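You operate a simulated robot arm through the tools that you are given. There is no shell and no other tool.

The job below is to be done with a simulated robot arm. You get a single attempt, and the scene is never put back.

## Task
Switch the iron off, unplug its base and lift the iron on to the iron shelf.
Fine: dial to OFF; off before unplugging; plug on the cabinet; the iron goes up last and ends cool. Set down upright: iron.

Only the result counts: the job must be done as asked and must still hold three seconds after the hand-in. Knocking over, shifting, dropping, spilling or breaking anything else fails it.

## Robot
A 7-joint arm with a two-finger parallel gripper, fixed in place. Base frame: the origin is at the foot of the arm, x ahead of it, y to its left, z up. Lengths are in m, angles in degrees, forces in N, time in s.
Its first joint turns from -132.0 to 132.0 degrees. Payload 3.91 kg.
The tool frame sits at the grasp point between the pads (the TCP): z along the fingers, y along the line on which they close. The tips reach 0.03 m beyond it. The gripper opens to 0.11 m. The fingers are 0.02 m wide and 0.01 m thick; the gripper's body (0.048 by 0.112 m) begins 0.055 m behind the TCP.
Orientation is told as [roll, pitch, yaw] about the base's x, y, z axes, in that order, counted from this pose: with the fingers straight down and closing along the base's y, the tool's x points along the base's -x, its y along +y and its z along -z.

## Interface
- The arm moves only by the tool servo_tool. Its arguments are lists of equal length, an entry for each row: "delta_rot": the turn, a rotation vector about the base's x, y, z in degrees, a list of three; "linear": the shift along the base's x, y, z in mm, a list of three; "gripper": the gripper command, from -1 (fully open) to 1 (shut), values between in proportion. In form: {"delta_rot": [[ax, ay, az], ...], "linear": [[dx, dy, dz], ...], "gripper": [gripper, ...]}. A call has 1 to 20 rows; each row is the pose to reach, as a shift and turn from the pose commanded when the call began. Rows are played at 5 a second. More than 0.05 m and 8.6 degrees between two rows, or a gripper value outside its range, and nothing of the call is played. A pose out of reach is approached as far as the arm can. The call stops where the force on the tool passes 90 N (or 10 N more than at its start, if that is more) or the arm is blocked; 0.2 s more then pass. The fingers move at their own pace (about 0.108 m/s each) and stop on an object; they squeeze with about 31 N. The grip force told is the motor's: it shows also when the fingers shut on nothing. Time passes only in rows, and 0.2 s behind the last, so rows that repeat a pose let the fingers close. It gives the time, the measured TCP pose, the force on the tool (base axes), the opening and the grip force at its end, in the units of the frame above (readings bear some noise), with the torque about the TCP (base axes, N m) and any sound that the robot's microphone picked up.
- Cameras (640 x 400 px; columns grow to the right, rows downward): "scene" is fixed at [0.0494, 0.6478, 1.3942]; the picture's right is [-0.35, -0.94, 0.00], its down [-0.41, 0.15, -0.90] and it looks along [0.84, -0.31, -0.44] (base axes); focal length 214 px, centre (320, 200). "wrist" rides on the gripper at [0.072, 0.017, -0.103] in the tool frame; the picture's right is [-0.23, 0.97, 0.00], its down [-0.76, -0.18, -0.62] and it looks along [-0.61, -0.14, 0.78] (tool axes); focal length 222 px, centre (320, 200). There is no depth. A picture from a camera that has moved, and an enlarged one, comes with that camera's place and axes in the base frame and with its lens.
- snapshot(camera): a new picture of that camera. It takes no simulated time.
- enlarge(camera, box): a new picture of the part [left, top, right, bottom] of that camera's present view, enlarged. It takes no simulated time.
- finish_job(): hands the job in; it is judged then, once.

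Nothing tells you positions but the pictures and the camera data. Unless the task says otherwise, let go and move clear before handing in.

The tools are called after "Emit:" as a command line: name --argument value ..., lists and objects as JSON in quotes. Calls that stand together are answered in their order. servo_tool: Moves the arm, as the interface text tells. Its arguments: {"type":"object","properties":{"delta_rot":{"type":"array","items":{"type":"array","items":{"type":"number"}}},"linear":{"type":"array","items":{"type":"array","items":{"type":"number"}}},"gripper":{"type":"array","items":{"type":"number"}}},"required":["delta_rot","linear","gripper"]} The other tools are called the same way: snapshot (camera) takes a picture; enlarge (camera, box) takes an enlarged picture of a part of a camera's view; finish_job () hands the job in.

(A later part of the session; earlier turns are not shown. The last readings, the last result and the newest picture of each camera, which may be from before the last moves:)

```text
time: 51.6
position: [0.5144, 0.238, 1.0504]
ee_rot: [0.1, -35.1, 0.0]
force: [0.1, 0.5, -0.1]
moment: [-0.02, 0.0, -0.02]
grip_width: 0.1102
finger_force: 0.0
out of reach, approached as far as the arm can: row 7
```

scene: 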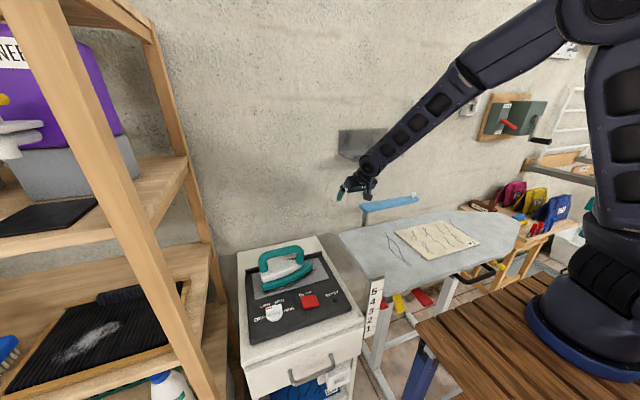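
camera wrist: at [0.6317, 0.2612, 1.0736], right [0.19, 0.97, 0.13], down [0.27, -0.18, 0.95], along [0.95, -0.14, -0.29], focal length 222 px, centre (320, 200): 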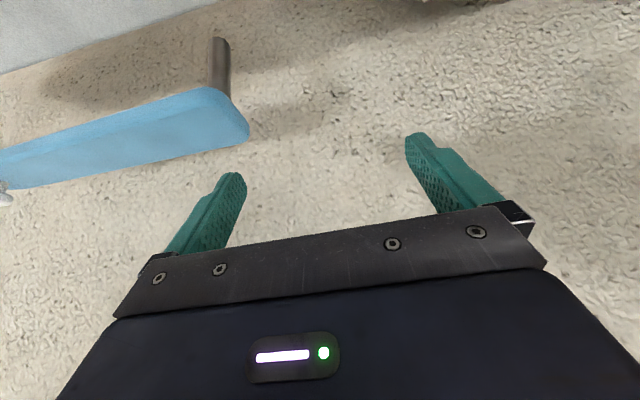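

I'm clear of the shelf. Now I'll level the tool while rising.

Emit:
servo_tool --delta_rot '[[0, 7, 0], [0, 14, 0], [0, 21, 0], [0, 28, 0], [0, 35, 0], [0, 35, 0], [0, 35, 0], [0, 35, 0]]' --linear '[[10, -10, 30], [15, -20, 70], [15, -30, 110], [15, -40, 150], [15, -50, 190], [15, -60, 220], [10, -65, 245], [10, -70, 270]]' --gripper '[-1, -1, -1, -1, -1, -1, -1, -1]'

Emit:
snapshot --camera "wrist"

Emit:
snapshot --camera "scene"

```text
time: 53.4
position: [0.5236, 0.1696, 1.3199]
ee_rot: [0.1, -0.1, 0.0]
force: [-0.2, 0.2, 0.2]
moment: [-0.04, 0.0, 0.03]
grip_width: 0.1101
finger_force: 0.2
```

```text
taken
camera wrist: at [0.4527, 0.1858, 1.4234], right [0.23, 0.97, 0.0], down [0.76, -0.18, 0.62], along [0.61, -0.14, -0.78], focal length 222 px, centre (320, 200)
```

wrist: 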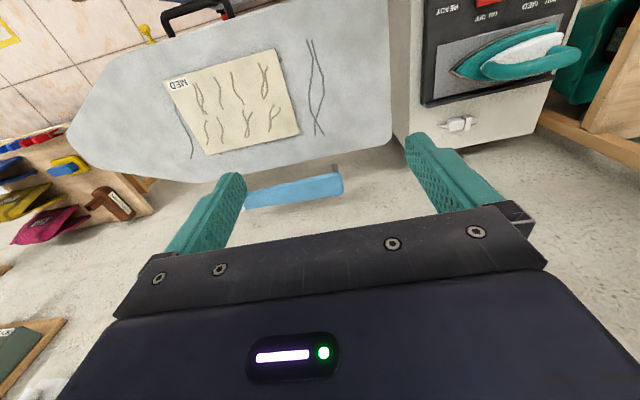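

```text
taken
```

scene: 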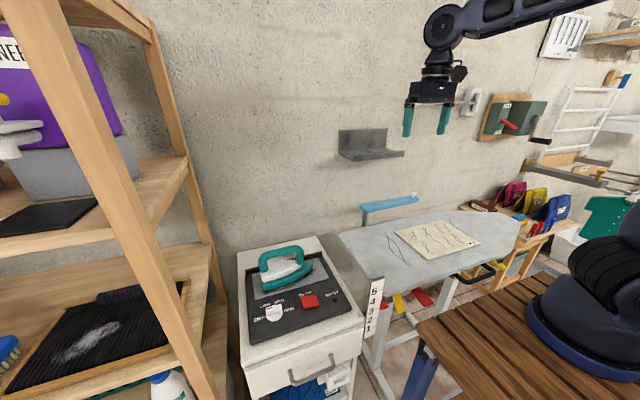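

The hand hides the shelf in this view. I'll tilt the tool and rise a little so the camera sees it over the fingertips.

Emit:
servo_tool --delta_rot '[[0, -7, 0], [0, -14, 0], [0, -21, 0], [0, -28, 0], [0, -28, 0]]' --linear '[[0, 0, 30], [0, 0, 60], [0, 0, 90], [0, 0, 110], [0, 0, 110]]' --gripper '[-1, -1, -1, -1, -1]'

Emit:
snapshot --camera "wrist"

Emit:
enlarge --camera "wrist" --box '[200, 60, 440, 220]'

Emit:
enlarge --camera "scene" --box '[320, 110, 420, 180]'

```text
time: 54.6
position: [0.5227, 0.1688, 1.4297]
ee_rot: [0.0, -28.1, 0.0]
force: [0.4, -0.2, -0.1]
moment: [0.02, 0.04, -0.03]
grip_width: 0.1098
finger_force: 0.2
```

```text
taken
camera wrist: at [0.4122, 0.1859, 1.4873], right [0.2, 0.97, 0.11], down [0.38, -0.18, 0.91], along [0.9, -0.14, -0.4], focal length 222 px, centre (320, 200)
```

wrist: 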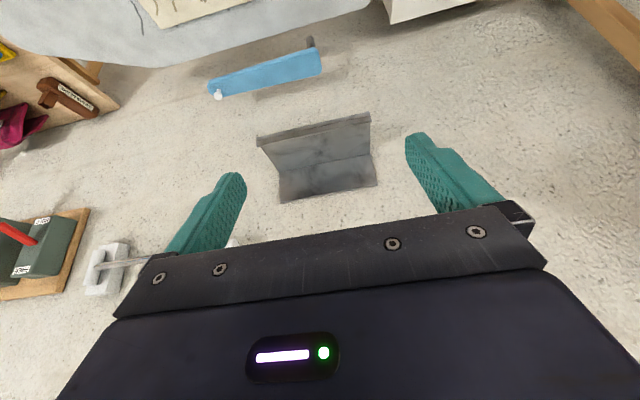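

```text
2.50 times, centred on (320, 140) of wrist
camera zoom: at [0.4122, 0.1859, 1.4873], right [0.2, 0.97, 0.11], down [0.38, -0.18, 0.91], along [0.9, -0.14, -0.4], focal length 555 px, centre (320, 350)
```

zoom: 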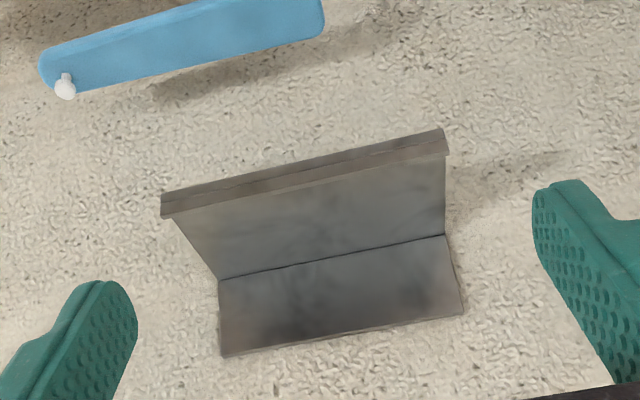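

```text
5.71 times, centred on (370, 145) of scene
camera zoom: at [0.0494, 0.6478, 1.3942], right [-0.35, -0.94, 0.0], down [-0.41, 0.15, -0.9], along [0.84, -0.31, -0.44], focal length 1226 px, centre (34, 514)
```

zoom: 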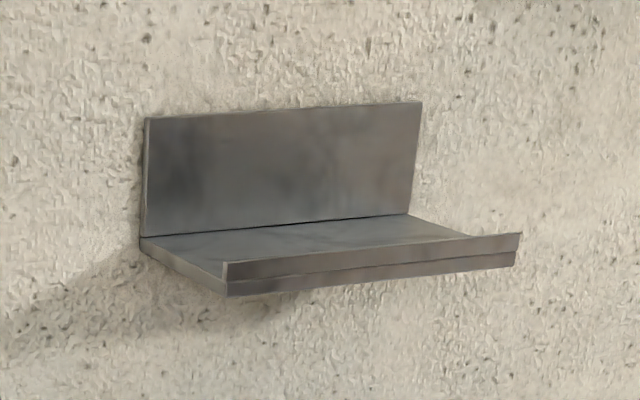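

The shelf tray triangulates to x 0.765–0.887, y 0.02–0.25, floor z about 1.175, with a lip up to about 1.187 and a back plate. The iron (about 0.095 × 0.195 m, axis along y) fits. I'll go back over the iron and level the tool.

Emit:
servo_tool --delta_rot '[[0, 5, 0], [0, 10, 0], [0, 15, 0], [0, 20, 0], [0, 25, 0], [0, 28, 0], [0, 28, 0], [0, 28, 0], [0, 28, 0]]' --linear '[[0, 40, -20], [0, 80, -40], [0, 120, -65], [0, 160, -90], [0, 200, -115], [5, 240, -140], [10, 280, -160], [20, 320, -180], [30, 350, -200]]' --gripper '[-1, -1, -1, -1, -1, -1, -1, -1, -1]'

```text
time: 56.6
position: [0.5534, 0.5195, 1.2321]
ee_rot: [0.1, -0.2, 0.0]
force: [-0.7, -0.8, 0.4]
moment: [0.05, 0.0, 0.02]
grip_width: 0.1102
finger_force: 0.0
```

I'm above the cabinet and level. I'll yaw to 90° so the fingers straddle the handle, and come down to a viewing height.

Emit:
servo_tool --delta_rot '[[0, 0, 8], [0, 0, 16], [0, 0, 24], [0, 0, 32], [0, 0, 40], [0, 0, 48], [0, 0, 56], [0, 0, 64], [0, 0, 72], [0, 0, 80], [0, 0, 86], [0, 0, 90]]' --linear '[[0, 0, -10], [5, 5, -25], [10, 10, -40], [15, 15, -55], [20, 20, -70], [25, 25, -85], [30, 30, -100], [35, 35, -115], [40, 40, -130], [45, 45, -145], [55, 50, -160], [62, 54, -172]]' --gripper '[-1, -1, -1, -1, -1, -1, -1, -1, -1, -1, -1, -1]'

Emit:
snapshot --camera "wrist"

Emit:
enlarge --camera "scene" --box '[230, 190, 370, 310]'

```text
time: 59.2
position: [0.6166, 0.5731, 1.0578]
ee_rot: [0.0, 0.0, 90.1]
force: [0.2, 0.1, 1.2]
moment: [-0.02, 0.0, -0.03]
grip_width: 0.1101
finger_force: 0.1
```

```text
taken
camera wrist: at [0.6004, 0.5005, 1.162], right [-0.97, 0.23, 0.0], down [0.18, 0.76, 0.62], along [0.14, 0.61, -0.78], focal length 222 px, centre (320, 200)
```

wrist: 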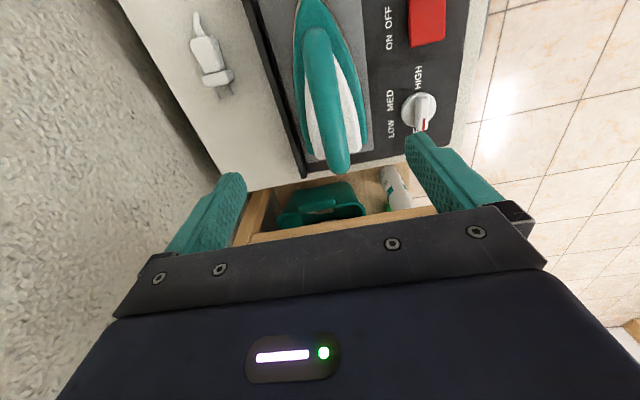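

```text
3.33 times, centred on (300, 250) of scene
camera zoom: at [0.0494, 0.6478, 1.3942], right [-0.35, -0.94, 0.0], down [-0.41, 0.15, -0.9], along [0.84, -0.31, -0.44], focal length 715 px, centre (387, 33)
```

zoom: 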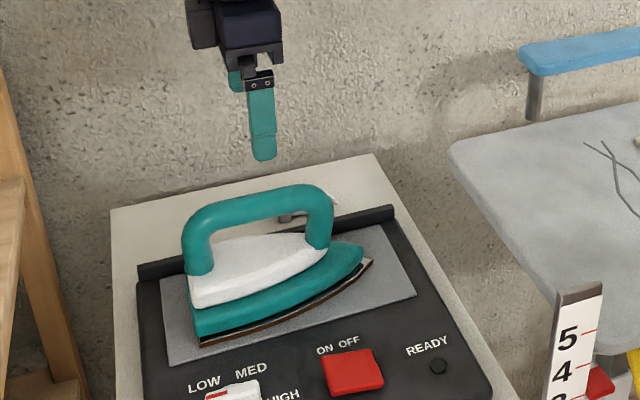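

I have a good top view of the iron. I'll enlarge it to measure the handle and sole.

Emit:
enlarge --camera "wrist" --box '[220, 0, 460, 190]'

```text
2.11 times, centred on (340, 95) of wrist
camera zoom: at [0.6004, 0.5005, 1.162], right [-0.97, 0.23, 0.0], down [0.18, 0.76, 0.62], along [0.14, 0.61, -0.78], focal length 468 px, centre (278, 421)
```

zoom: 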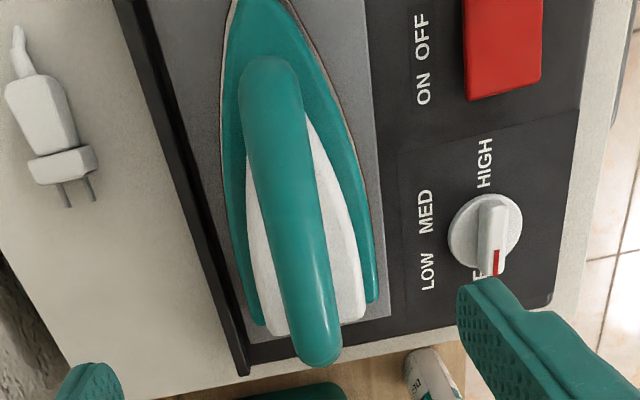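

The handle bar is at x about 0.608, y 0.51–0.64, z about 0.935. I'll lower over it.

Emit:
servo_tool --delta_rot '[[0, 0, 0], [0, 0, 0], [0, 0, 0], [0, 0, 0]]' --linear '[[-8, 2, -30], [-8, 2, -60], [-8, 2, -85], [-8, 2, -100]]' --gripper '[-1, -1, -0.6, -0.4]'

Emit:
snapshot --camera "wrist"

Emit:
enlarge --camera "scene" --box '[230, 220, 350, 310]'

```text
time: 60.2
position: [0.6077, 0.5753, 0.9583]
ee_rot: [0.0, 0.0, 90.0]
force: [0.4, -0.6, -0.1]
moment: [0.03, -0.02, -0.01]
grip_width: 0.0767
finger_force: 0.1
```

```text
taken
camera wrist: at [0.5918, 0.5024, 1.0615], right [-0.97, 0.23, 0.0], down [0.18, 0.76, 0.62], along [0.14, 0.61, -0.78], focal length 222 px, centre (320, 200)
```

wrist: 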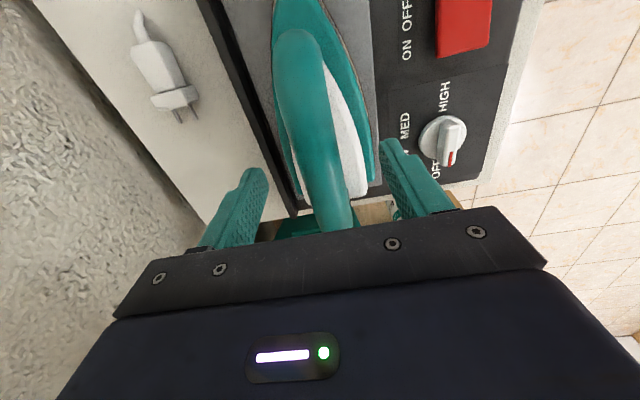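

```text
4.44 times, centred on (290, 265) of scene
camera zoom: at [0.0494, 0.6478, 1.3942], right [-0.35, -0.94, 0.0], down [-0.41, 0.15, -0.9], along [0.84, -0.31, -0.44], focal length 953 px, centre (453, -89)
```

zoom: 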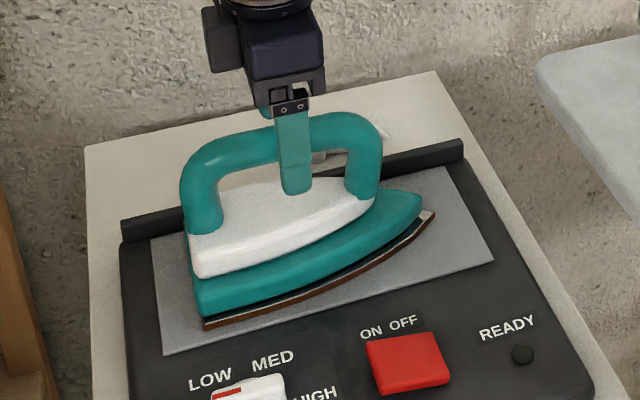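

The handle is between the fingers. I'll go down 15 mm more and close.

Emit:
servo_tool --delta_rot '[[0, 0, 0], [0, 0, 0], [0, 0, 0], [0, 0, 0], [0, 0, 0], [0, 0, 0], [0, 0, 0]]' --linear '[[0, 0, -5], [0, 0, -10], [0, 0, -15], [0, 0, -15], [0, 0, -15], [0, 0, -15], [0, 0, -15]]' --gripper '[-0.4, -0.4, -0.4, 0, 0.3, 0.6, 1]'

Emit:
snapshot --camera "wrist"

Emit:
enlarge --camera "scene" --box '[230, 220, 350, 310]'

```text
time: 61.8
position: [0.6086, 0.5753, 0.9427]
ee_rot: [-0.1, 0.1, 90.0]
force: [-1.2, 0.3, 0.5]
moment: [-0.09, 0.0, -0.03]
grip_width: 0.0269
finger_force: 30.7
```

```text
taken
camera wrist: at [0.592, 0.5025, 1.0466], right [-0.97, 0.23, 0.0], down [0.18, 0.76, 0.62], along [0.14, 0.61, -0.78], focal length 222 px, centre (320, 200)
```

wrist: 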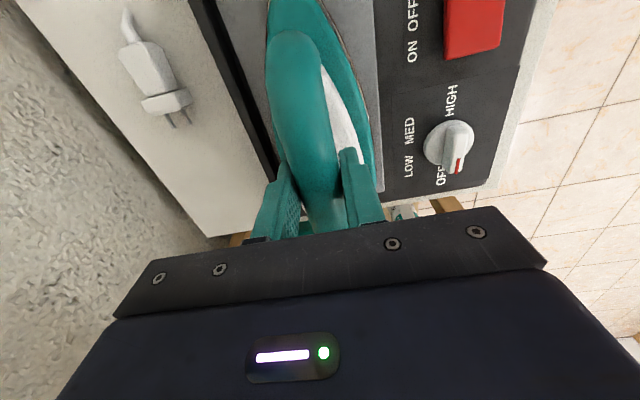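

```text
4.44 times, centred on (290, 265) of scene
camera zoom: at [0.0494, 0.6478, 1.3942], right [-0.35, -0.94, 0.0], down [-0.41, 0.15, -0.9], along [0.84, -0.31, -0.44], focal length 953 px, centre (453, -89)
```

zoom: 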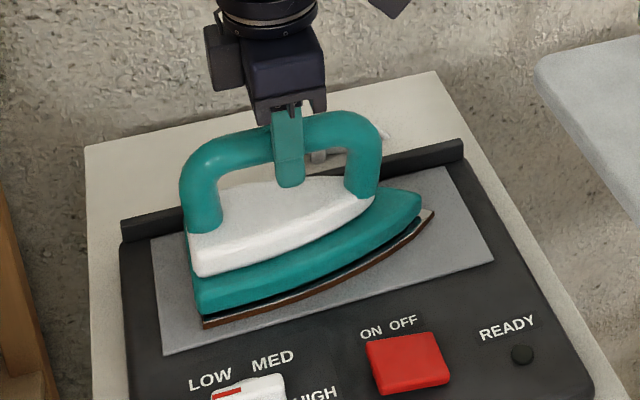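

The handle is gripped (27 mm). I'll lift a little and check the load and tilt.

Emit:
servo_tool --delta_rot '[[0, 0, 0], [0, 0, 0], [0, 0, 0], [0, 0, 0], [0, 0, 0]]' --linear '[[0, 0, 3], [0, 0, 8], [0, 0, 16], [0, 0, 25], [0, 0, 30]]' --gripper '[1, 1, 1, 1, 1]'

Emit:
enlarge --camera "scene" --box '[230, 210, 350, 300]'

```text
time: 63.0
position: [0.6092, 0.5745, 0.972]
ee_rot: [0.1, 0.0, 90.0]
force: [0.1, 0.5, -8.6]
moment: [0.09, 0.01, 0.01]
grip_width: 0.0269
finger_force: 31.2
```

```text
4.44 times, centred on (290, 255) of scene
camera zoom: at [0.0494, 0.6478, 1.3942], right [-0.35, -0.94, 0.0], down [-0.41, 0.15, -0.9], along [0.84, -0.31, -0.44], focal length 953 px, centre (453, -44)
```

zoom: 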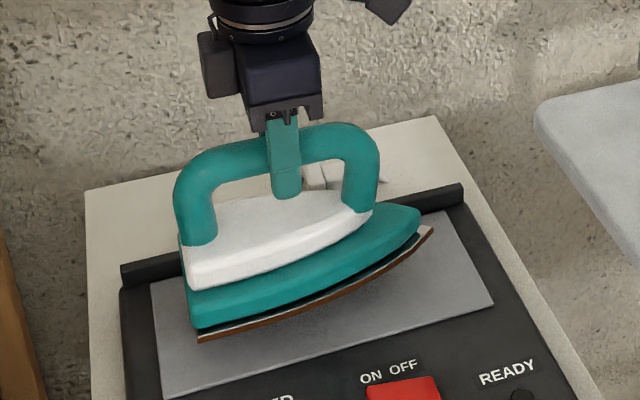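

The iron weighs about 0.85 kg, is level and well balanced. I'll lift it straight up to above shelf height.

Emit:
servo_tool --delta_rot '[[0, 0, 0], [0, 0, 0], [0, 0, 0], [0, 0, 0], [0, 0, 0], [0, 0, 0], [0, 0, 0], [0, 0, 0], [0, 0, 0], [0, 0, 0], [0, 0, 0], [0, 0, 0], [0, 0, 0]]' --linear '[[0, 0, 15], [0, 0, 45], [0, 0, 80], [0, 0, 115], [0, 0, 150], [0, 0, 185], [0, 0, 220], [0, 0, 255], [0, 0, 290], [0, 0, 325], [0, 0, 360], [0, 0, 380], [0, 0, 390]]' --gripper '[1, 1, 1, 1, 1, 1, 1, 1, 1, 1, 1, 1, 1]'

Emit:
snapshot --camera "scene"

```text
time: 65.8
position: [0.6075, 0.5746, 1.3631]
ee_rot: [-0.1, 0.0, 90.0]
force: [0.8, -0.4, -8.3]
moment: [0.06, 0.01, 0.01]
grip_width: 0.0268
finger_force: 30.6
```

```text
taken
```

scene: 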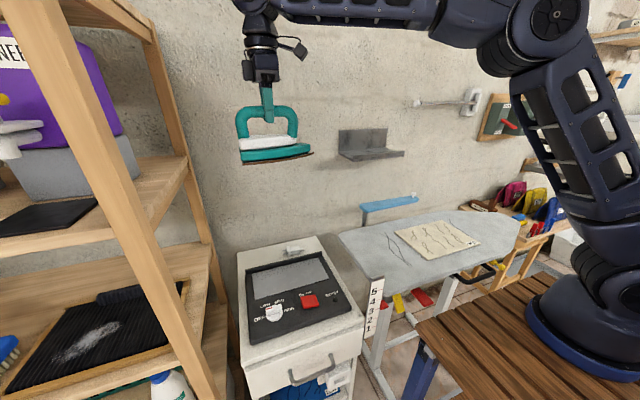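

The iron hangs level at the right height. I'll move it toward −y in front of the shelf line, keeping x well short of the lip.

Emit:
servo_tool --delta_rot '[[0, 0, 0], [0, 0, 0], [0, 0, 0], [0, 0, 0], [0, 0, 0], [0, 0, 0], [0, 0, 0], [0, 0, 0], [0, 0, 0], [0, 0, 0], [0, 0, 0], [0, 0, 0], [0, 0, 0], [0, 0, 0], [0, 0, 0]]' --linear '[[0, -15, 0], [0, -45, 0], [0, -75, 0], [0, -105, 0], [0, -135, 0], [0, -165, 0], [0, -195, 0], [0, -225, 0], [0, -255, 0], [0, -285, 0], [0, -315, 0], [0, -345, 0], [0, -375, 0], [0, -405, 0], [0, -422, 0]]' --gripper '[1, 1, 1, 1, 1, 1, 1, 1, 1, 1, 1, 1, 1, 1, 1]'

Emit:
snapshot --camera "scene"

Emit:
snapshot --camera "wrist"

```text
time: 69.0
position: [0.6086, 0.1525, 1.3634]
ee_rot: [0.0, 0.0, 90.0]
force: [0.8, 0.8, -8.6]
moment: [0.1, -0.02, -0.01]
grip_width: 0.0269
finger_force: 31.4
```

```text
taken
```

scene: 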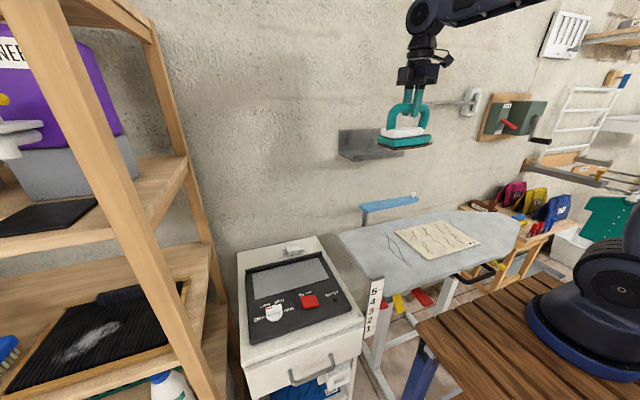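

```text
taken
camera wrist: at [0.5923, 0.0808, 1.4668], right [-0.97, 0.23, 0.0], down [0.18, 0.76, 0.62], along [0.14, 0.61, -0.78], focal length 222 px, centre (320, 200)
```

wrist: 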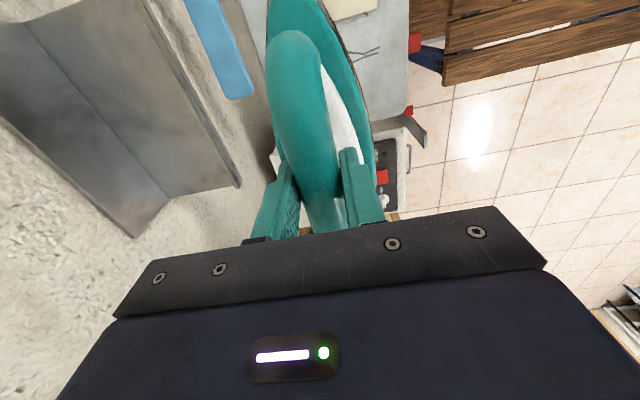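

The shelf's left end is visible beside the iron. I'll enlarge it to refine the tray's x limits.

Emit:
enlarge --camera "wrist" --box '[100, 100, 300, 260]'

Emit:
enlarge --camera "wrist" --box '[0, 0, 400, 250]'

Emit:
enlarge --camera "scene" --box '[320, 60, 460, 180]'

```text
2.50 times, centred on (200, 180) of wrist
camera zoom: at [0.5923, 0.0808, 1.4668], right [-0.97, 0.23, 0.0], down [0.18, 0.76, 0.62], along [0.14, 0.61, -0.78], focal length 555 px, centre (620, 250)
```

zoom: 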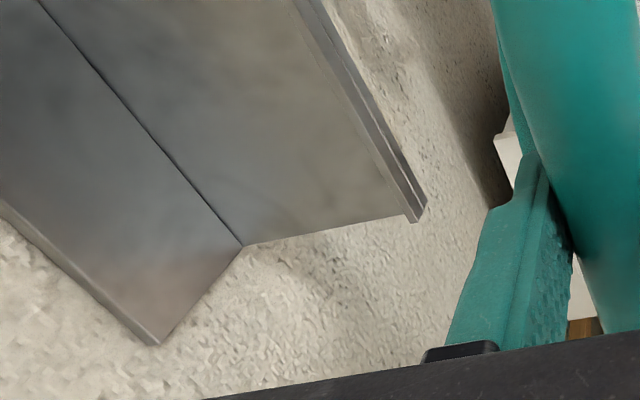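

```text
1.60 times, centred on (200, 125) of wrist
camera zoom: at [0.5923, 0.0808, 1.4668], right [-0.97, 0.23, 0.0], down [0.18, 0.76, 0.62], along [0.14, 0.61, -0.78], focal length 355 px, centre (512, 320)
```

zoom: 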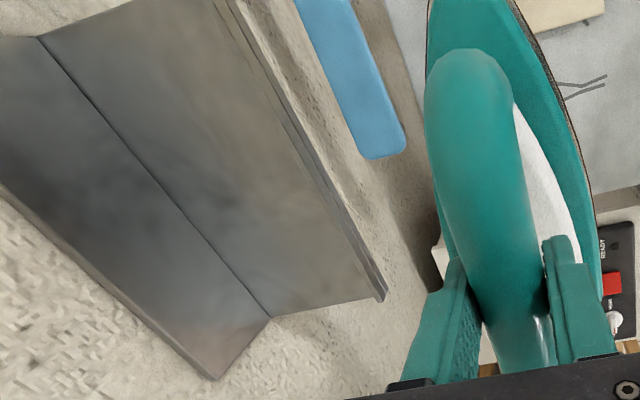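

```text
3.33 times, centred on (390, 120) of scene
camera zoom: at [0.0494, 0.6478, 1.3942], right [-0.35, -0.94, 0.0], down [-0.41, 0.15, -0.9], along [0.84, -0.31, -0.44], focal length 715 px, centre (87, 467)
```

zoom: 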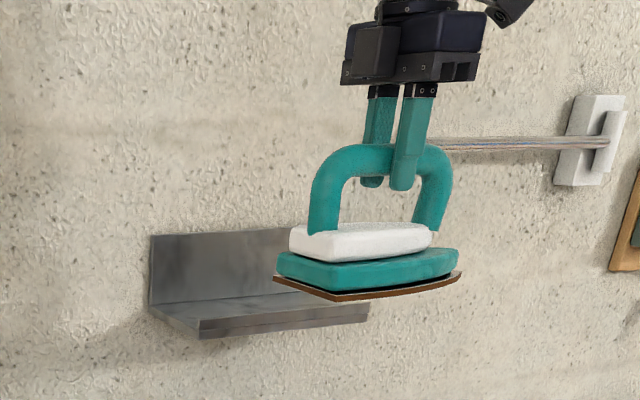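

The tray's inner span is x about 0.768–0.889, y 0.018–0.245, so its centre is about (0.829, 0.132). The iron sole is about 0.10 wide and nearly centred on the TCP. I'll move over the tray with extra height to clear the back plate (top z about 1.265).

Emit:
servo_tool --delta_rot '[[0, 0, 0], [0, 0, 0], [0, 0, 0], [0, 0, 0], [0, 0, 0], [0, 0, 0], [0, 0, 0], [0, 0, 0], [0, 0, 0]]' --linear '[[10, 0, 10], [35, 0, 25], [65, 0, 30], [95, 0, 30], [125, 0, 30], [155, 0, 30], [180, 0, 30], [200, 0, 30], [210, 0, 30]]' --gripper '[1, 1, 1, 1, 1, 1, 1, 1, 1]'

Emit:
snapshot --camera "wrist"

Emit:
enlarge --camera "scene" --box '[320, 70, 440, 180]'

```text
time: 71.0
position: [0.8173, 0.1538, 1.393]
ee_rot: [-0.1, 0.0, 90.0]
force: [0.3, -0.7, -8.7]
moment: [0.09, 0.02, 0.03]
grip_width: 0.027
finger_force: 30.6
```

```text
taken
camera wrist: at [0.8026, 0.0809, 1.4957], right [-0.97, 0.23, 0.0], down [0.18, 0.76, 0.62], along [0.14, 0.61, -0.78], focal length 222 px, centre (320, 200)
```

wrist: 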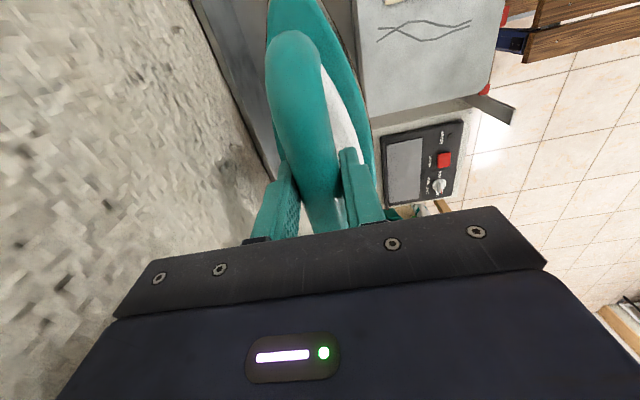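

```text
3.64 times, centred on (380, 125) of scene
camera zoom: at [0.0494, 0.6478, 1.3942], right [-0.35, -0.94, 0.0], down [-0.41, 0.15, -0.9], along [0.84, -0.31, -0.44], focal length 780 px, centre (102, 473)
```

zoom: 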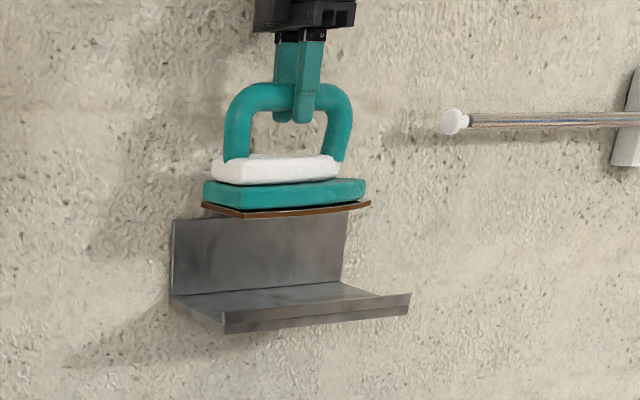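

The iron is above the tray. I'll enlarge to compare its back edge with the back plate.

Emit:
enlarge --camera "wrist" --box '[180, 0, 400, 140]'

Emit:
enlarge --camera "scene" --box '[340, 100, 410, 170]'

```text
2.86 times, centred on (290, 70) of wrist
camera zoom: at [0.8026, 0.0809, 1.4957], right [-0.97, 0.23, 0.0], down [0.18, 0.76, 0.62], along [0.14, 0.61, -0.78], focal length 635 px, centre (406, 571)
```

zoom: 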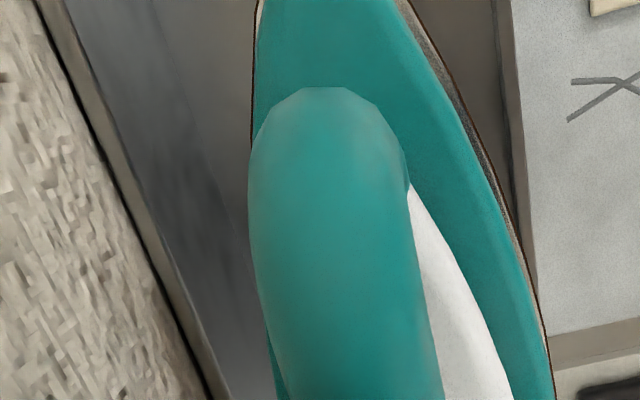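

```text
5.71 times, centred on (375, 135) of scene
camera zoom: at [0.0494, 0.6478, 1.3942], right [-0.35, -0.94, 0.0], down [-0.41, 0.15, -0.9], along [0.84, -0.31, -0.44], focal length 1226 px, centre (6, 571)
```

zoom: 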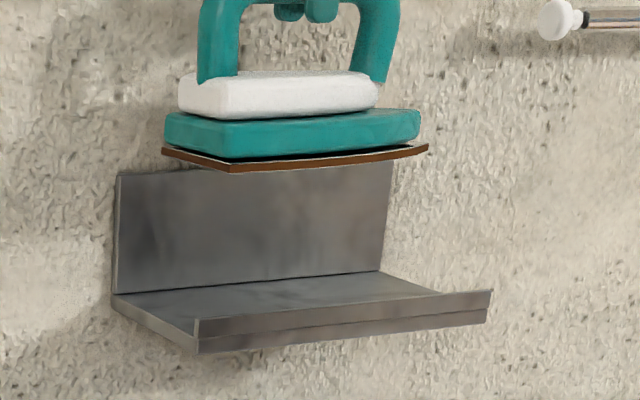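

The lip's inner edge is at x about 0.767 and the back plate face about 0.889, so I want TCP x about 0.828. I'll shift +11 mm, lower partway and check again.

Emit:
servo_tool --delta_rot '[[0, 0, 0], [0, 0, 0], [0, 0, 0], [0, 0, 0], [0, 0, 0]]' --linear '[[6, 0, 0], [11, 0, 0], [11, 0, -25], [11, 0, -50], [11, 0, -70]]' --gripper '[1, 1, 1, 1, 1]'

Emit:
enlarge --camera "wrist" --box '[180, 0, 400, 140]'

Emit:
enlarge --camera "scene" --box '[340, 100, 410, 170]'

```text
time: 72.2
position: [0.8297, 0.1542, 1.323]
ee_rot: [0.0, 0.1, 90.0]
force: [-0.4, 1.1, -8.3]
moment: [0.06, 0.03, 0.0]
grip_width: 0.0267
finger_force: 31.3
```

```text
2.86 times, centred on (290, 70) of wrist
camera zoom: at [0.8134, 0.0814, 1.4262], right [-0.97, 0.23, 0.0], down [0.18, 0.76, 0.62], along [0.14, 0.61, -0.78], focal length 635 px, centre (406, 571)
```

zoom: 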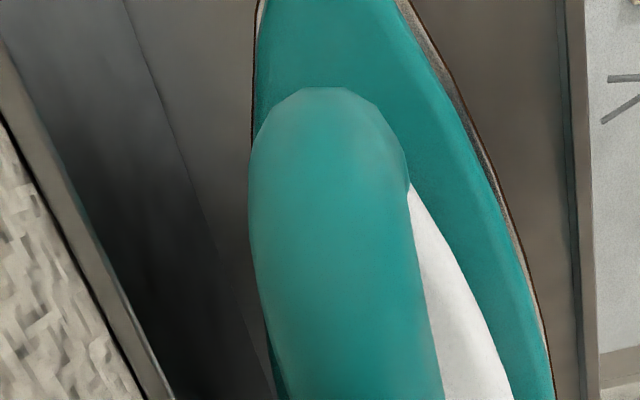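

```text
5.71 times, centred on (375, 135) of scene
camera zoom: at [0.0494, 0.6478, 1.3942], right [-0.35, -0.94, 0.0], down [-0.41, 0.15, -0.9], along [0.84, -0.31, -0.44], focal length 1226 px, centre (6, 571)
```

zoom: 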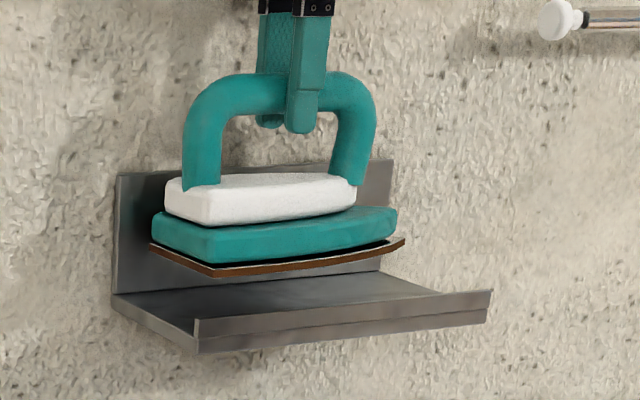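

There's about 1.2 cm of clearance to both the lip and the back plate. I'll lower onto the tray carefully.

Emit:
servo_tool --delta_rot '[[0, 0, 0], [0, 0, 0], [0, 0, 0], [0, 0, 0], [0, 0, 0]]' --linear '[[0, 0, -8], [0, 0, -16], [0, 0, -22], [0, 0, -26], [0, 0, -28]]' --gripper '[1, 1, 1, 1, 1]'

Emit:
enlarge --camera "scene" --box '[340, 100, 410, 170]'

```text
time: 73.4
position: [0.8289, 0.1531, 1.2958]
ee_rot: [0.0, -0.1, 89.9]
force: [-0.5, 0.3, -8.1]
moment: [0.05, 0.01, -0.03]
grip_width: 0.0268
finger_force: 31.3
```

```text
5.71 times, centred on (375, 135) of scene
camera zoom: at [0.0494, 0.6478, 1.3942], right [-0.35, -0.94, 0.0], down [-0.41, 0.15, -0.9], along [0.84, -0.31, -0.44], focal length 1226 px, centre (6, 571)
```

zoom: 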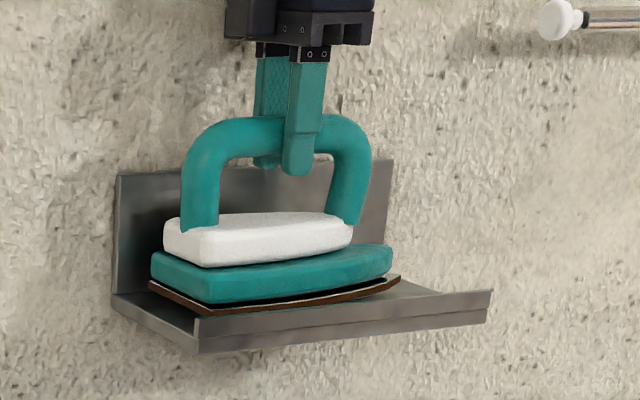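

The sole is about level with the lip top and inside it. I'll go down in 2 mm steps.

Emit:
servo_tool --delta_rot '[[0, 0, 0], [0, 0, 0], [0, 0, 0], [0, 0, 0]]' --linear '[[0, 0, -2], [0, 0, -4], [0, 0, -6], [0, 0, -7]]' --gripper '[1, 1, 1, 1]'

Emit:
enlarge --camera "wrist" --box '[180, 0, 400, 140]'

Emit:
enlarge --camera "scene" --box '[340, 100, 410, 170]'

```text
time: 74.4
position: [0.8286, 0.1529, 1.2883]
ee_rot: [0.0, 0.0, 90.0]
force: [2.5, 0.4, 7.5]
moment: [-0.75, 0.15, 0.05]
grip_width: 0.0265
finger_force: 31.4
```

```text
2.86 times, centred on (290, 70) of wrist
camera zoom: at [0.8126, 0.0805, 1.3925], right [-0.97, 0.23, 0.0], down [0.18, 0.76, 0.62], along [0.14, 0.61, -0.78], focal length 635 px, centre (406, 571)
```

zoom: 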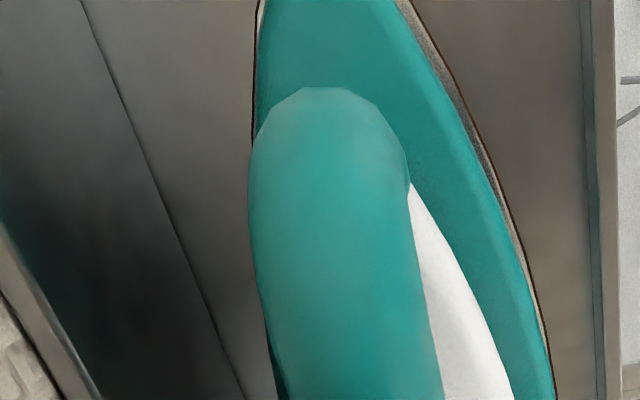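

```text
5.71 times, centred on (375, 135) of scene
camera zoom: at [0.0494, 0.6478, 1.3942], right [-0.35, -0.94, 0.0], down [-0.41, 0.15, -0.9], along [0.84, -0.31, -0.44], focal length 1226 px, centre (6, 571)
```

zoom: 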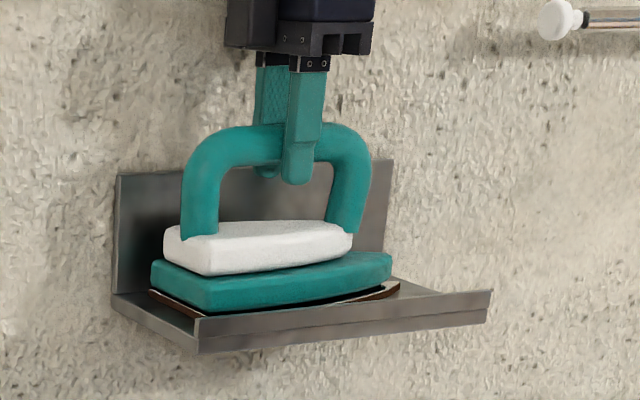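

The iron is resting on the tray. I'll let it settle and open the fingers gently.

Emit:
servo_tool --delta_rot '[[0, 0, 0], [0, 0, 0], [0, 0, 0], [0, 0, 0], [0, 0, 0], [0, 0, 0]]' --linear '[[0, 0, -1], [0, 0, -1], [0, 0, 0], [0, 0, 0], [0, 0, 0], [0, 0, 0]]' --gripper '[1, 0.8, 0.5, 0.4, 0.3, 0.2]'

Emit:
enlarge --camera "scene" --box '[340, 100, 410, 170]'

Emit:
snapshot --camera "wrist"

```text
time: 75.8
position: [0.8297, 0.1529, 1.288]
ee_rot: [0.0, 0.0, 90.1]
force: [0.1, -0.1, 0.1]
moment: [0.02, -0.01, 0.01]
grip_width: 0.0441
finger_force: 0.0
```

```text
5.71 times, centred on (375, 135) of scene
camera zoom: at [0.0494, 0.6478, 1.3942], right [-0.35, -0.94, 0.0], down [-0.41, 0.15, -0.9], along [0.84, -0.31, -0.44], focal length 1226 px, centre (6, 571)
```

zoom: 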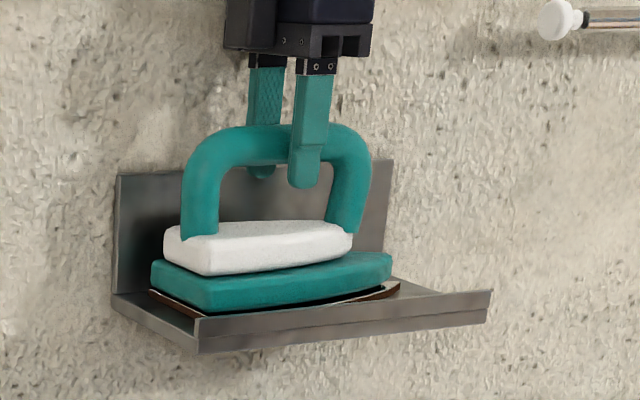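

```text
taken
camera wrist: at [0.8127, 0.0809, 1.3913], right [-0.97, 0.23, 0.0], down [0.18, 0.76, 0.62], along [0.14, 0.61, -0.78], focal length 222 px, centre (320, 200)
```

wrist: 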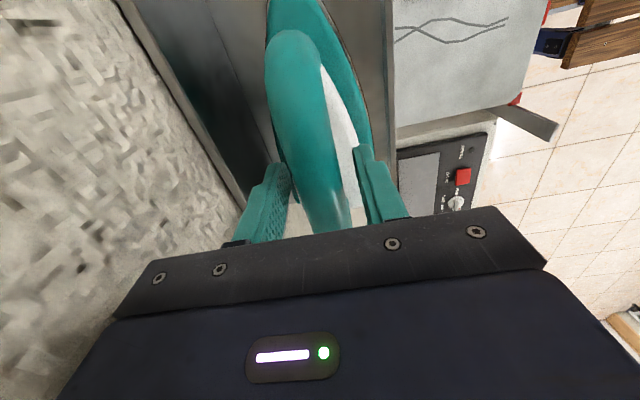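

The iron stands by itself on the shelf. I'll rise straight up and then back away toward −x.

Emit:
servo_tool --delta_rot '[[0, 0, 0], [0, 0, 0], [0, 0, 0], [0, 0, 0], [0, 0, 0], [0, 0, 0], [0, 0, 0], [0, 0, 0], [0, 0, 0]]' --linear '[[0, 0, 8], [0, 0, 25], [0, 0, 55], [0, 0, 90], [-30, 0, 120], [-70, 0, 130], [-115, 0, 130], [-160, 0, 130], [-205, 0, 130]]' --gripper '[0.2, 0.2, 0.2, 0.2, 0.2, 0.2, 0.2, 0.2, 0.2]'

Emit:
snapshot --camera "scene"

Emit:
enlarge --camera "scene" --box '[330, 100, 420, 170]'

Emit:
enlarge --camera "scene" --box '[230, 220, 370, 340]'

Emit:
snapshot --camera "wrist"

```text
time: 77.8
position: [0.6249, 0.1529, 1.4167]
ee_rot: [0.1, 0.1, 90.0]
force: [1.7, 0.1, -0.6]
moment: [0.04, 0.06, 0.02]
grip_width: 0.044
finger_force: 0.0
```

```text
taken
```

scene: 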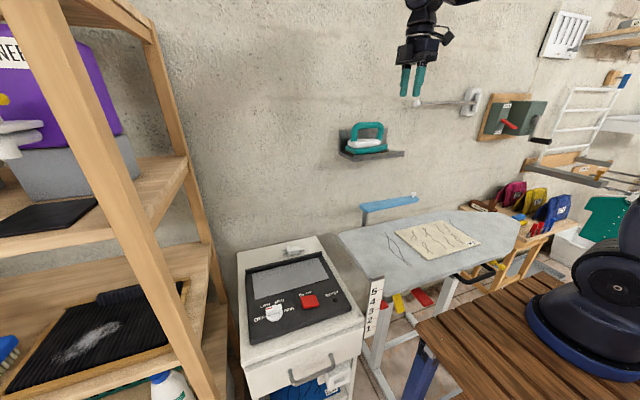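

```text
5.71 times, centred on (375, 135) of scene
camera zoom: at [0.0494, 0.6478, 1.3942], right [-0.35, -0.94, 0.0], down [-0.41, 0.15, -0.9], along [0.84, -0.31, -0.44], focal length 1226 px, centre (6, 571)
```

zoom: 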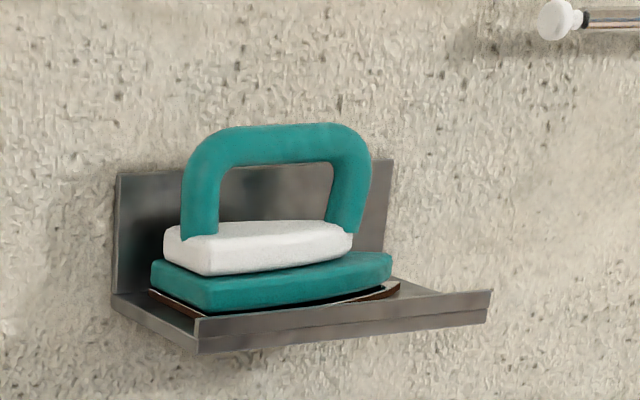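

```text
3.33 times, centred on (300, 280) of scene
camera zoom: at [0.0494, 0.6478, 1.3942], right [-0.35, -0.94, 0.0], down [-0.41, 0.15, -0.9], along [0.84, -0.31, -0.44], focal length 715 px, centre (387, -67)
```

zoom: 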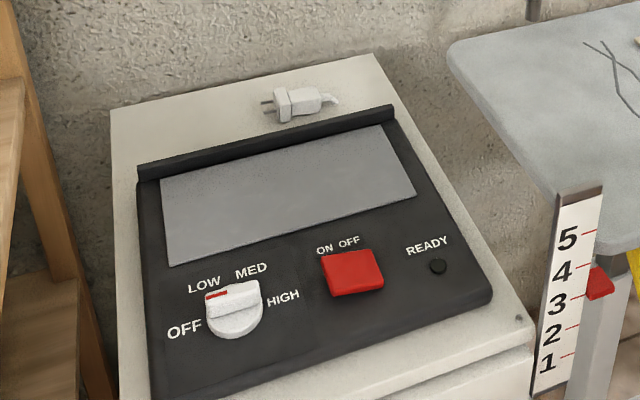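

```text
taken
camera wrist: at [0.6082, 0.0812, 1.5211], right [-0.97, 0.23, 0.0], down [0.18, 0.76, 0.62], along [0.14, 0.61, -0.78], focal length 222 px, centre (320, 200)
```

wrist: 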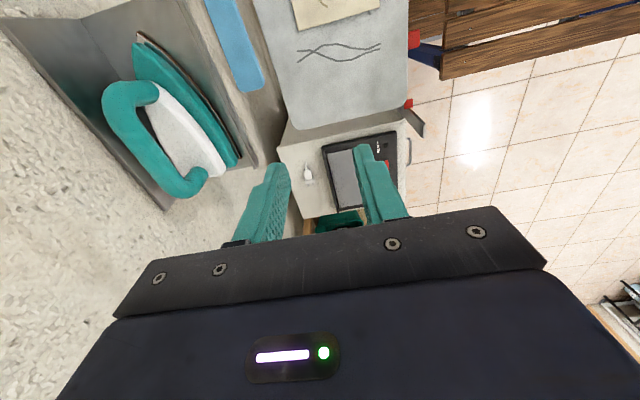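

The iron, plug and switch look right. I'll double-check the dial angle at high zoom before the final wait.

Emit:
enlarge --camera "scene" --box '[250, 290, 306, 330]'

Emit:
enlarge --camera "wrist" --box '[300, 110, 420, 200]'

```text
10.00 times, centred on (278, 310) of scene
camera zoom: at [0.0494, 0.6478, 1.3942], right [-0.35, -0.94, 0.0], down [-0.41, 0.15, -0.9], along [0.84, -0.31, -0.44], focal length 2145 px, centre (740, -900)
```

zoom: 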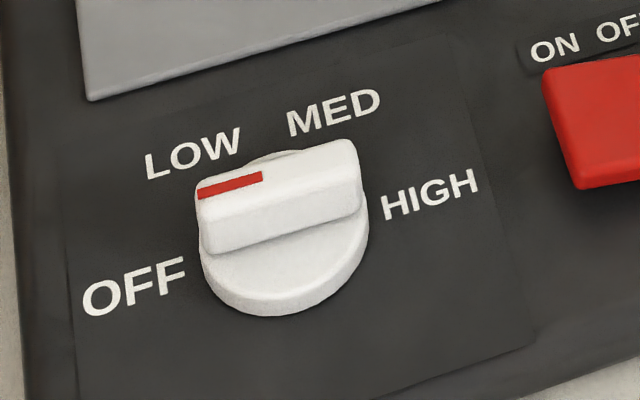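

```text
4.44 times, centred on (360, 155) of wrist
camera zoom: at [0.6082, 0.0812, 1.5211], right [-0.97, 0.23, 0.0], down [0.18, 0.76, 0.62], along [0.14, 0.61, -0.78], focal length 987 px, centre (142, 400)
```

zoom: 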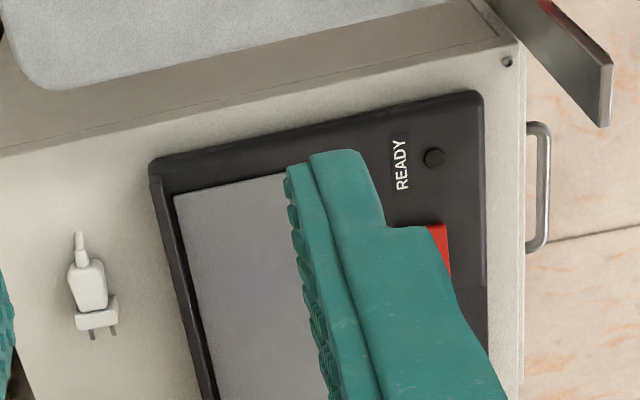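

The dial is within a few degrees of OFF, the lamp is out, the rocker is OFF, the plug is on the cabinet and the iron stands upright on the shelf. I'll hold still for a while so the iron cools.

Emit:
servo_tool --delta_rot '[[0, 0, 0], [0, 0, 0], [0, 0, 0], [0, 0, 0], [0, 0, 0], [0, 0, 0], [0, 0, 0], [0, 0, 0], [0, 0, 0], [0, 0, 0], [0, 0, 0], [0, 0, 0], [0, 0, 0], [0, 0, 0], [0, 0, 0], [0, 0, 0], [0, 0, 0], [0, 0, 0], [0, 0, 0], [0, 0, 0]]' --linear '[[-20, 0, 0], [-40, 0, 0], [-60, 0, 0], [-60, 0, 0], [-60, 0, 0], [-60, 0, 0], [-60, 0, 0], [-60, 0, 0], [-60, 0, 0], [-60, 0, 0], [-60, 0, 0], [-60, 0, 0], [-60, 0, 0], [-60, 0, 0], [-60, 0, 0], [-60, 0, 0], [-60, 0, 0], [-60, 0, 0], [-60, 0, 0], [-60, 0, 0]]' --gripper '[0, 0, 0, 0, 0, 0, 0, 0, 0, 0, 0, 0, 0, 0, 0, 0, 0, 0, 0, 0]'

Emit:
servo_tool --delta_rot '[[0, 0, 0], [0, 0, 0], [0, 0, 0], [0, 0, 0], [0, 0, 0], [0, 0, 0], [0, 0, 0], [0, 0, 0], [0, 0, 0], [0, 0, 0], [0, 0, 0], [0, 0, 0], [0, 0, 0], [0, 0, 0], [0, 0, 0], [0, 0, 0], [0, 0, 0], [0, 0, 0], [0, 0, 0], [0, 0, 0]]' --linear '[[0, 0, 0], [0, 0, 0], [0, 0, 0], [0, 0, 0], [0, 0, 0], [0, 0, 0], [0, 0, 0], [0, 0, 0], [0, 0, 0], [0, 0, 0], [0, 0, 0], [0, 0, 0], [0, 0, 0], [0, 0, 0], [0, 0, 0], [0, 0, 0], [0, 0, 0], [0, 0, 0], [0, 0, 0], [0, 0, 0]]' --gripper '[0, 0, 0, 0, 0, 0, 0, 0, 0, 0, 0, 0, 0, 0, 0, 0, 0, 0, 0, 0]'

Emit:
servo_tool --delta_rot '[[0, 0, 0], [0, 0, 0], [0, 0, 0], [0, 0, 0], [0, 0, 0], [0, 0, 0], [0, 0, 0], [0, 0, 0], [0, 0, 0], [0, 0, 0], [0, 0, 0], [0, 0, 0], [0, 0, 0], [0, 0, 0], [0, 0, 0], [0, 0, 0], [0, 0, 0], [0, 0, 0], [0, 0, 0], [0, 0, 0]]' --linear '[[0, 0, 0], [0, 0, 0], [0, 0, 0], [0, 0, 0], [0, 0, 0], [0, 0, 0], [0, 0, 0], [0, 0, 0], [0, 0, 0], [0, 0, 0], [0, 0, 0], [0, 0, 0], [0, 0, 0], [0, 0, 0], [0, 0, 0], [0, 0, 0], [0, 0, 0], [0, 0, 0], [0, 0, 0], [0, 0, 0]]' --gripper '[0, 0, 0, 0, 0, 0, 0, 0, 0, 0, 0, 0, 0, 0, 0, 0, 0, 0, 0, 0]'

Emit:
servo_tool --delta_rot '[[0, 0, 0], [0, 0, 0], [0, 0, 0], [0, 0, 0], [0, 0, 0], [0, 0, 0], [0, 0, 0], [0, 0, 0], [0, 0, 0], [0, 0, 0], [0, 0, 0], [0, 0, 0], [0, 0, 0], [0, 0, 0], [0, 0, 0], [0, 0, 0], [0, 0, 0], [0, 0, 0], [0, 0, 0], [0, 0, 0]]' --linear '[[0, 0, 0], [0, 0, 0], [0, 0, 0], [0, 0, 0], [0, 0, 0], [0, 0, 0], [0, 0, 0], [0, 0, 0], [0, 0, 0], [0, 0, 0], [0, 0, 0], [0, 0, 0], [0, 0, 0], [0, 0, 0], [0, 0, 0], [0, 0, 0], [0, 0, 0], [0, 0, 0], [0, 0, 0], [0, 0, 0]]' --gripper '[0, 0, 0, 0, 0, 0, 0, 0, 0, 0, 0, 0, 0, 0, 0, 0, 0, 0, 0, 0]'

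Emit:
servo_tool --delta_rot '[[0, 0, 0], [0, 0, 0], [0, 0, 0], [0, 0, 0], [0, 0, 0], [0, 0, 0], [0, 0, 0], [0, 0, 0], [0, 0, 0], [0, 0, 0], [0, 0, 0], [0, 0, 0], [0, 0, 0], [0, 0, 0], [0, 0, 0], [0, 0, 0], [0, 0, 0], [0, 0, 0], [0, 0, 0], [0, 0, 0]]' --linear '[[0, 0, 0], [0, 0, 0], [0, 0, 0], [0, 0, 0], [0, 0, 0], [0, 0, 0], [0, 0, 0], [0, 0, 0], [0, 0, 0], [0, 0, 0], [0, 0, 0], [0, 0, 0], [0, 0, 0], [0, 0, 0], [0, 0, 0], [0, 0, 0], [0, 0, 0], [0, 0, 0], [0, 0, 0], [0, 0, 0]]' --gripper '[0, 0, 0, 0, 0, 0, 0, 0, 0, 0, 0, 0, 0, 0, 0, 0, 0, 0, 0, 0]'

Emit:
servo_tool --delta_rot '[[0, 0, 0], [0, 0, 0], [0, 0, 0], [0, 0, 0], [0, 0, 0], [0, 0, 0], [0, 0, 0], [0, 0, 0], [0, 0, 0], [0, 0, 0], [0, 0, 0], [0, 0, 0], [0, 0, 0], [0, 0, 0], [0, 0, 0], [0, 0, 0], [0, 0, 0], [0, 0, 0], [0, 0, 0], [0, 0, 0]]' --linear '[[0, 0, 0], [0, 0, 0], [0, 0, 0], [0, 0, 0], [0, 0, 0], [0, 0, 0], [0, 0, 0], [0, 0, 0], [0, 0, 0], [0, 0, 0], [0, 0, 0], [0, 0, 0], [0, 0, 0], [0, 0, 0], [0, 0, 0], [0, 0, 0], [0, 0, 0], [0, 0, 0], [0, 0, 0], [0, 0, 0]]' --gripper '[0, 0, 0, 0, 0, 0, 0, 0, 0, 0, 0, 0, 0, 0, 0, 0, 0, 0, 0, 0]'

Emit:
enlarge --camera "scene" --box '[330, 100, 420, 170]'

Emit:
snapshot --camera "scene"

```text
time: 82.0
position: [0.565, 0.154, 1.4181]
ee_rot: [-0.1, 0.0, 89.9]
force: [-0.1, 0.8, 0.1]
moment: [-0.03, -0.01, -0.02]
grip_width: 0.055
finger_force: 0.1
```

```text
time: 86.2
position: [0.5637, 0.1544, 1.4183]
ee_rot: [0.0, 0.0, 89.9]
force: [-0.2, 0.6, -1.1]
moment: [-0.01, -0.02, 0.03]
grip_width: 0.0551
finger_force: 0.1
```

```text
time: 90.4
position: [0.5653, 0.1535, 1.4189]
ee_rot: [0.1, 0.0, 89.9]
force: [0.5, -0.2, 0.7]
moment: [-0.02, 0.01, 0.0]
grip_width: 0.0549
finger_force: 0.0
```

```text
time: 94.6
position: [0.5646, 0.1534, 1.4179]
ee_rot: [0.0, 0.0, 90.0]
force: [0.5, 0.6, -0.9]
moment: [-0.01, -0.01, -0.03]
grip_width: 0.0548
finger_force: 0.0
```

```text
time: 98.8
position: [0.5647, 0.154, 1.4183]
ee_rot: [0.0, 0.0, 90.1]
force: [0.5, -0.4, 0.1]
moment: [0.0, -0.01, -0.01]
grip_width: 0.055
finger_force: 0.0
```

```text
time: 103.0
position: [0.564, 0.1535, 1.4184]
ee_rot: [0.0, 0.1, 90.0]
force: [0.8, 0.5, -0.2]
moment: [0.01, 0.0, 0.02]
grip_width: 0.0551
finger_force: 0.1
```

```text
5.71 times, centred on (375, 135) of scene
camera zoom: at [0.0494, 0.6478, 1.3942], right [-0.35, -0.94, 0.0], down [-0.41, 0.15, -0.9], along [0.84, -0.31, -0.44], focal length 1226 px, centre (6, 571)
```

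zoom: 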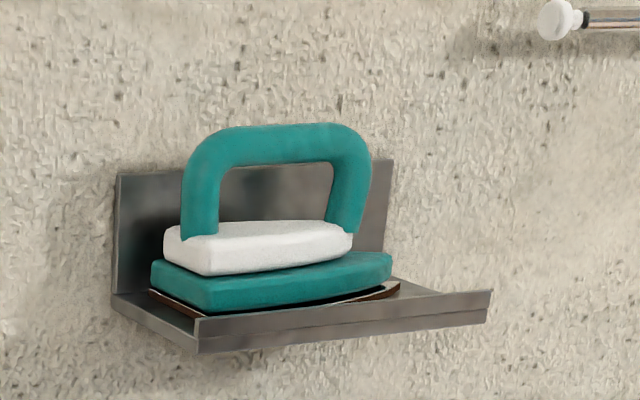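

```text
taken
```

scene: 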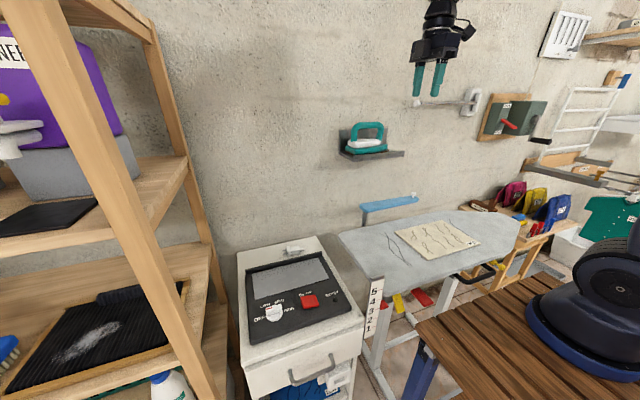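

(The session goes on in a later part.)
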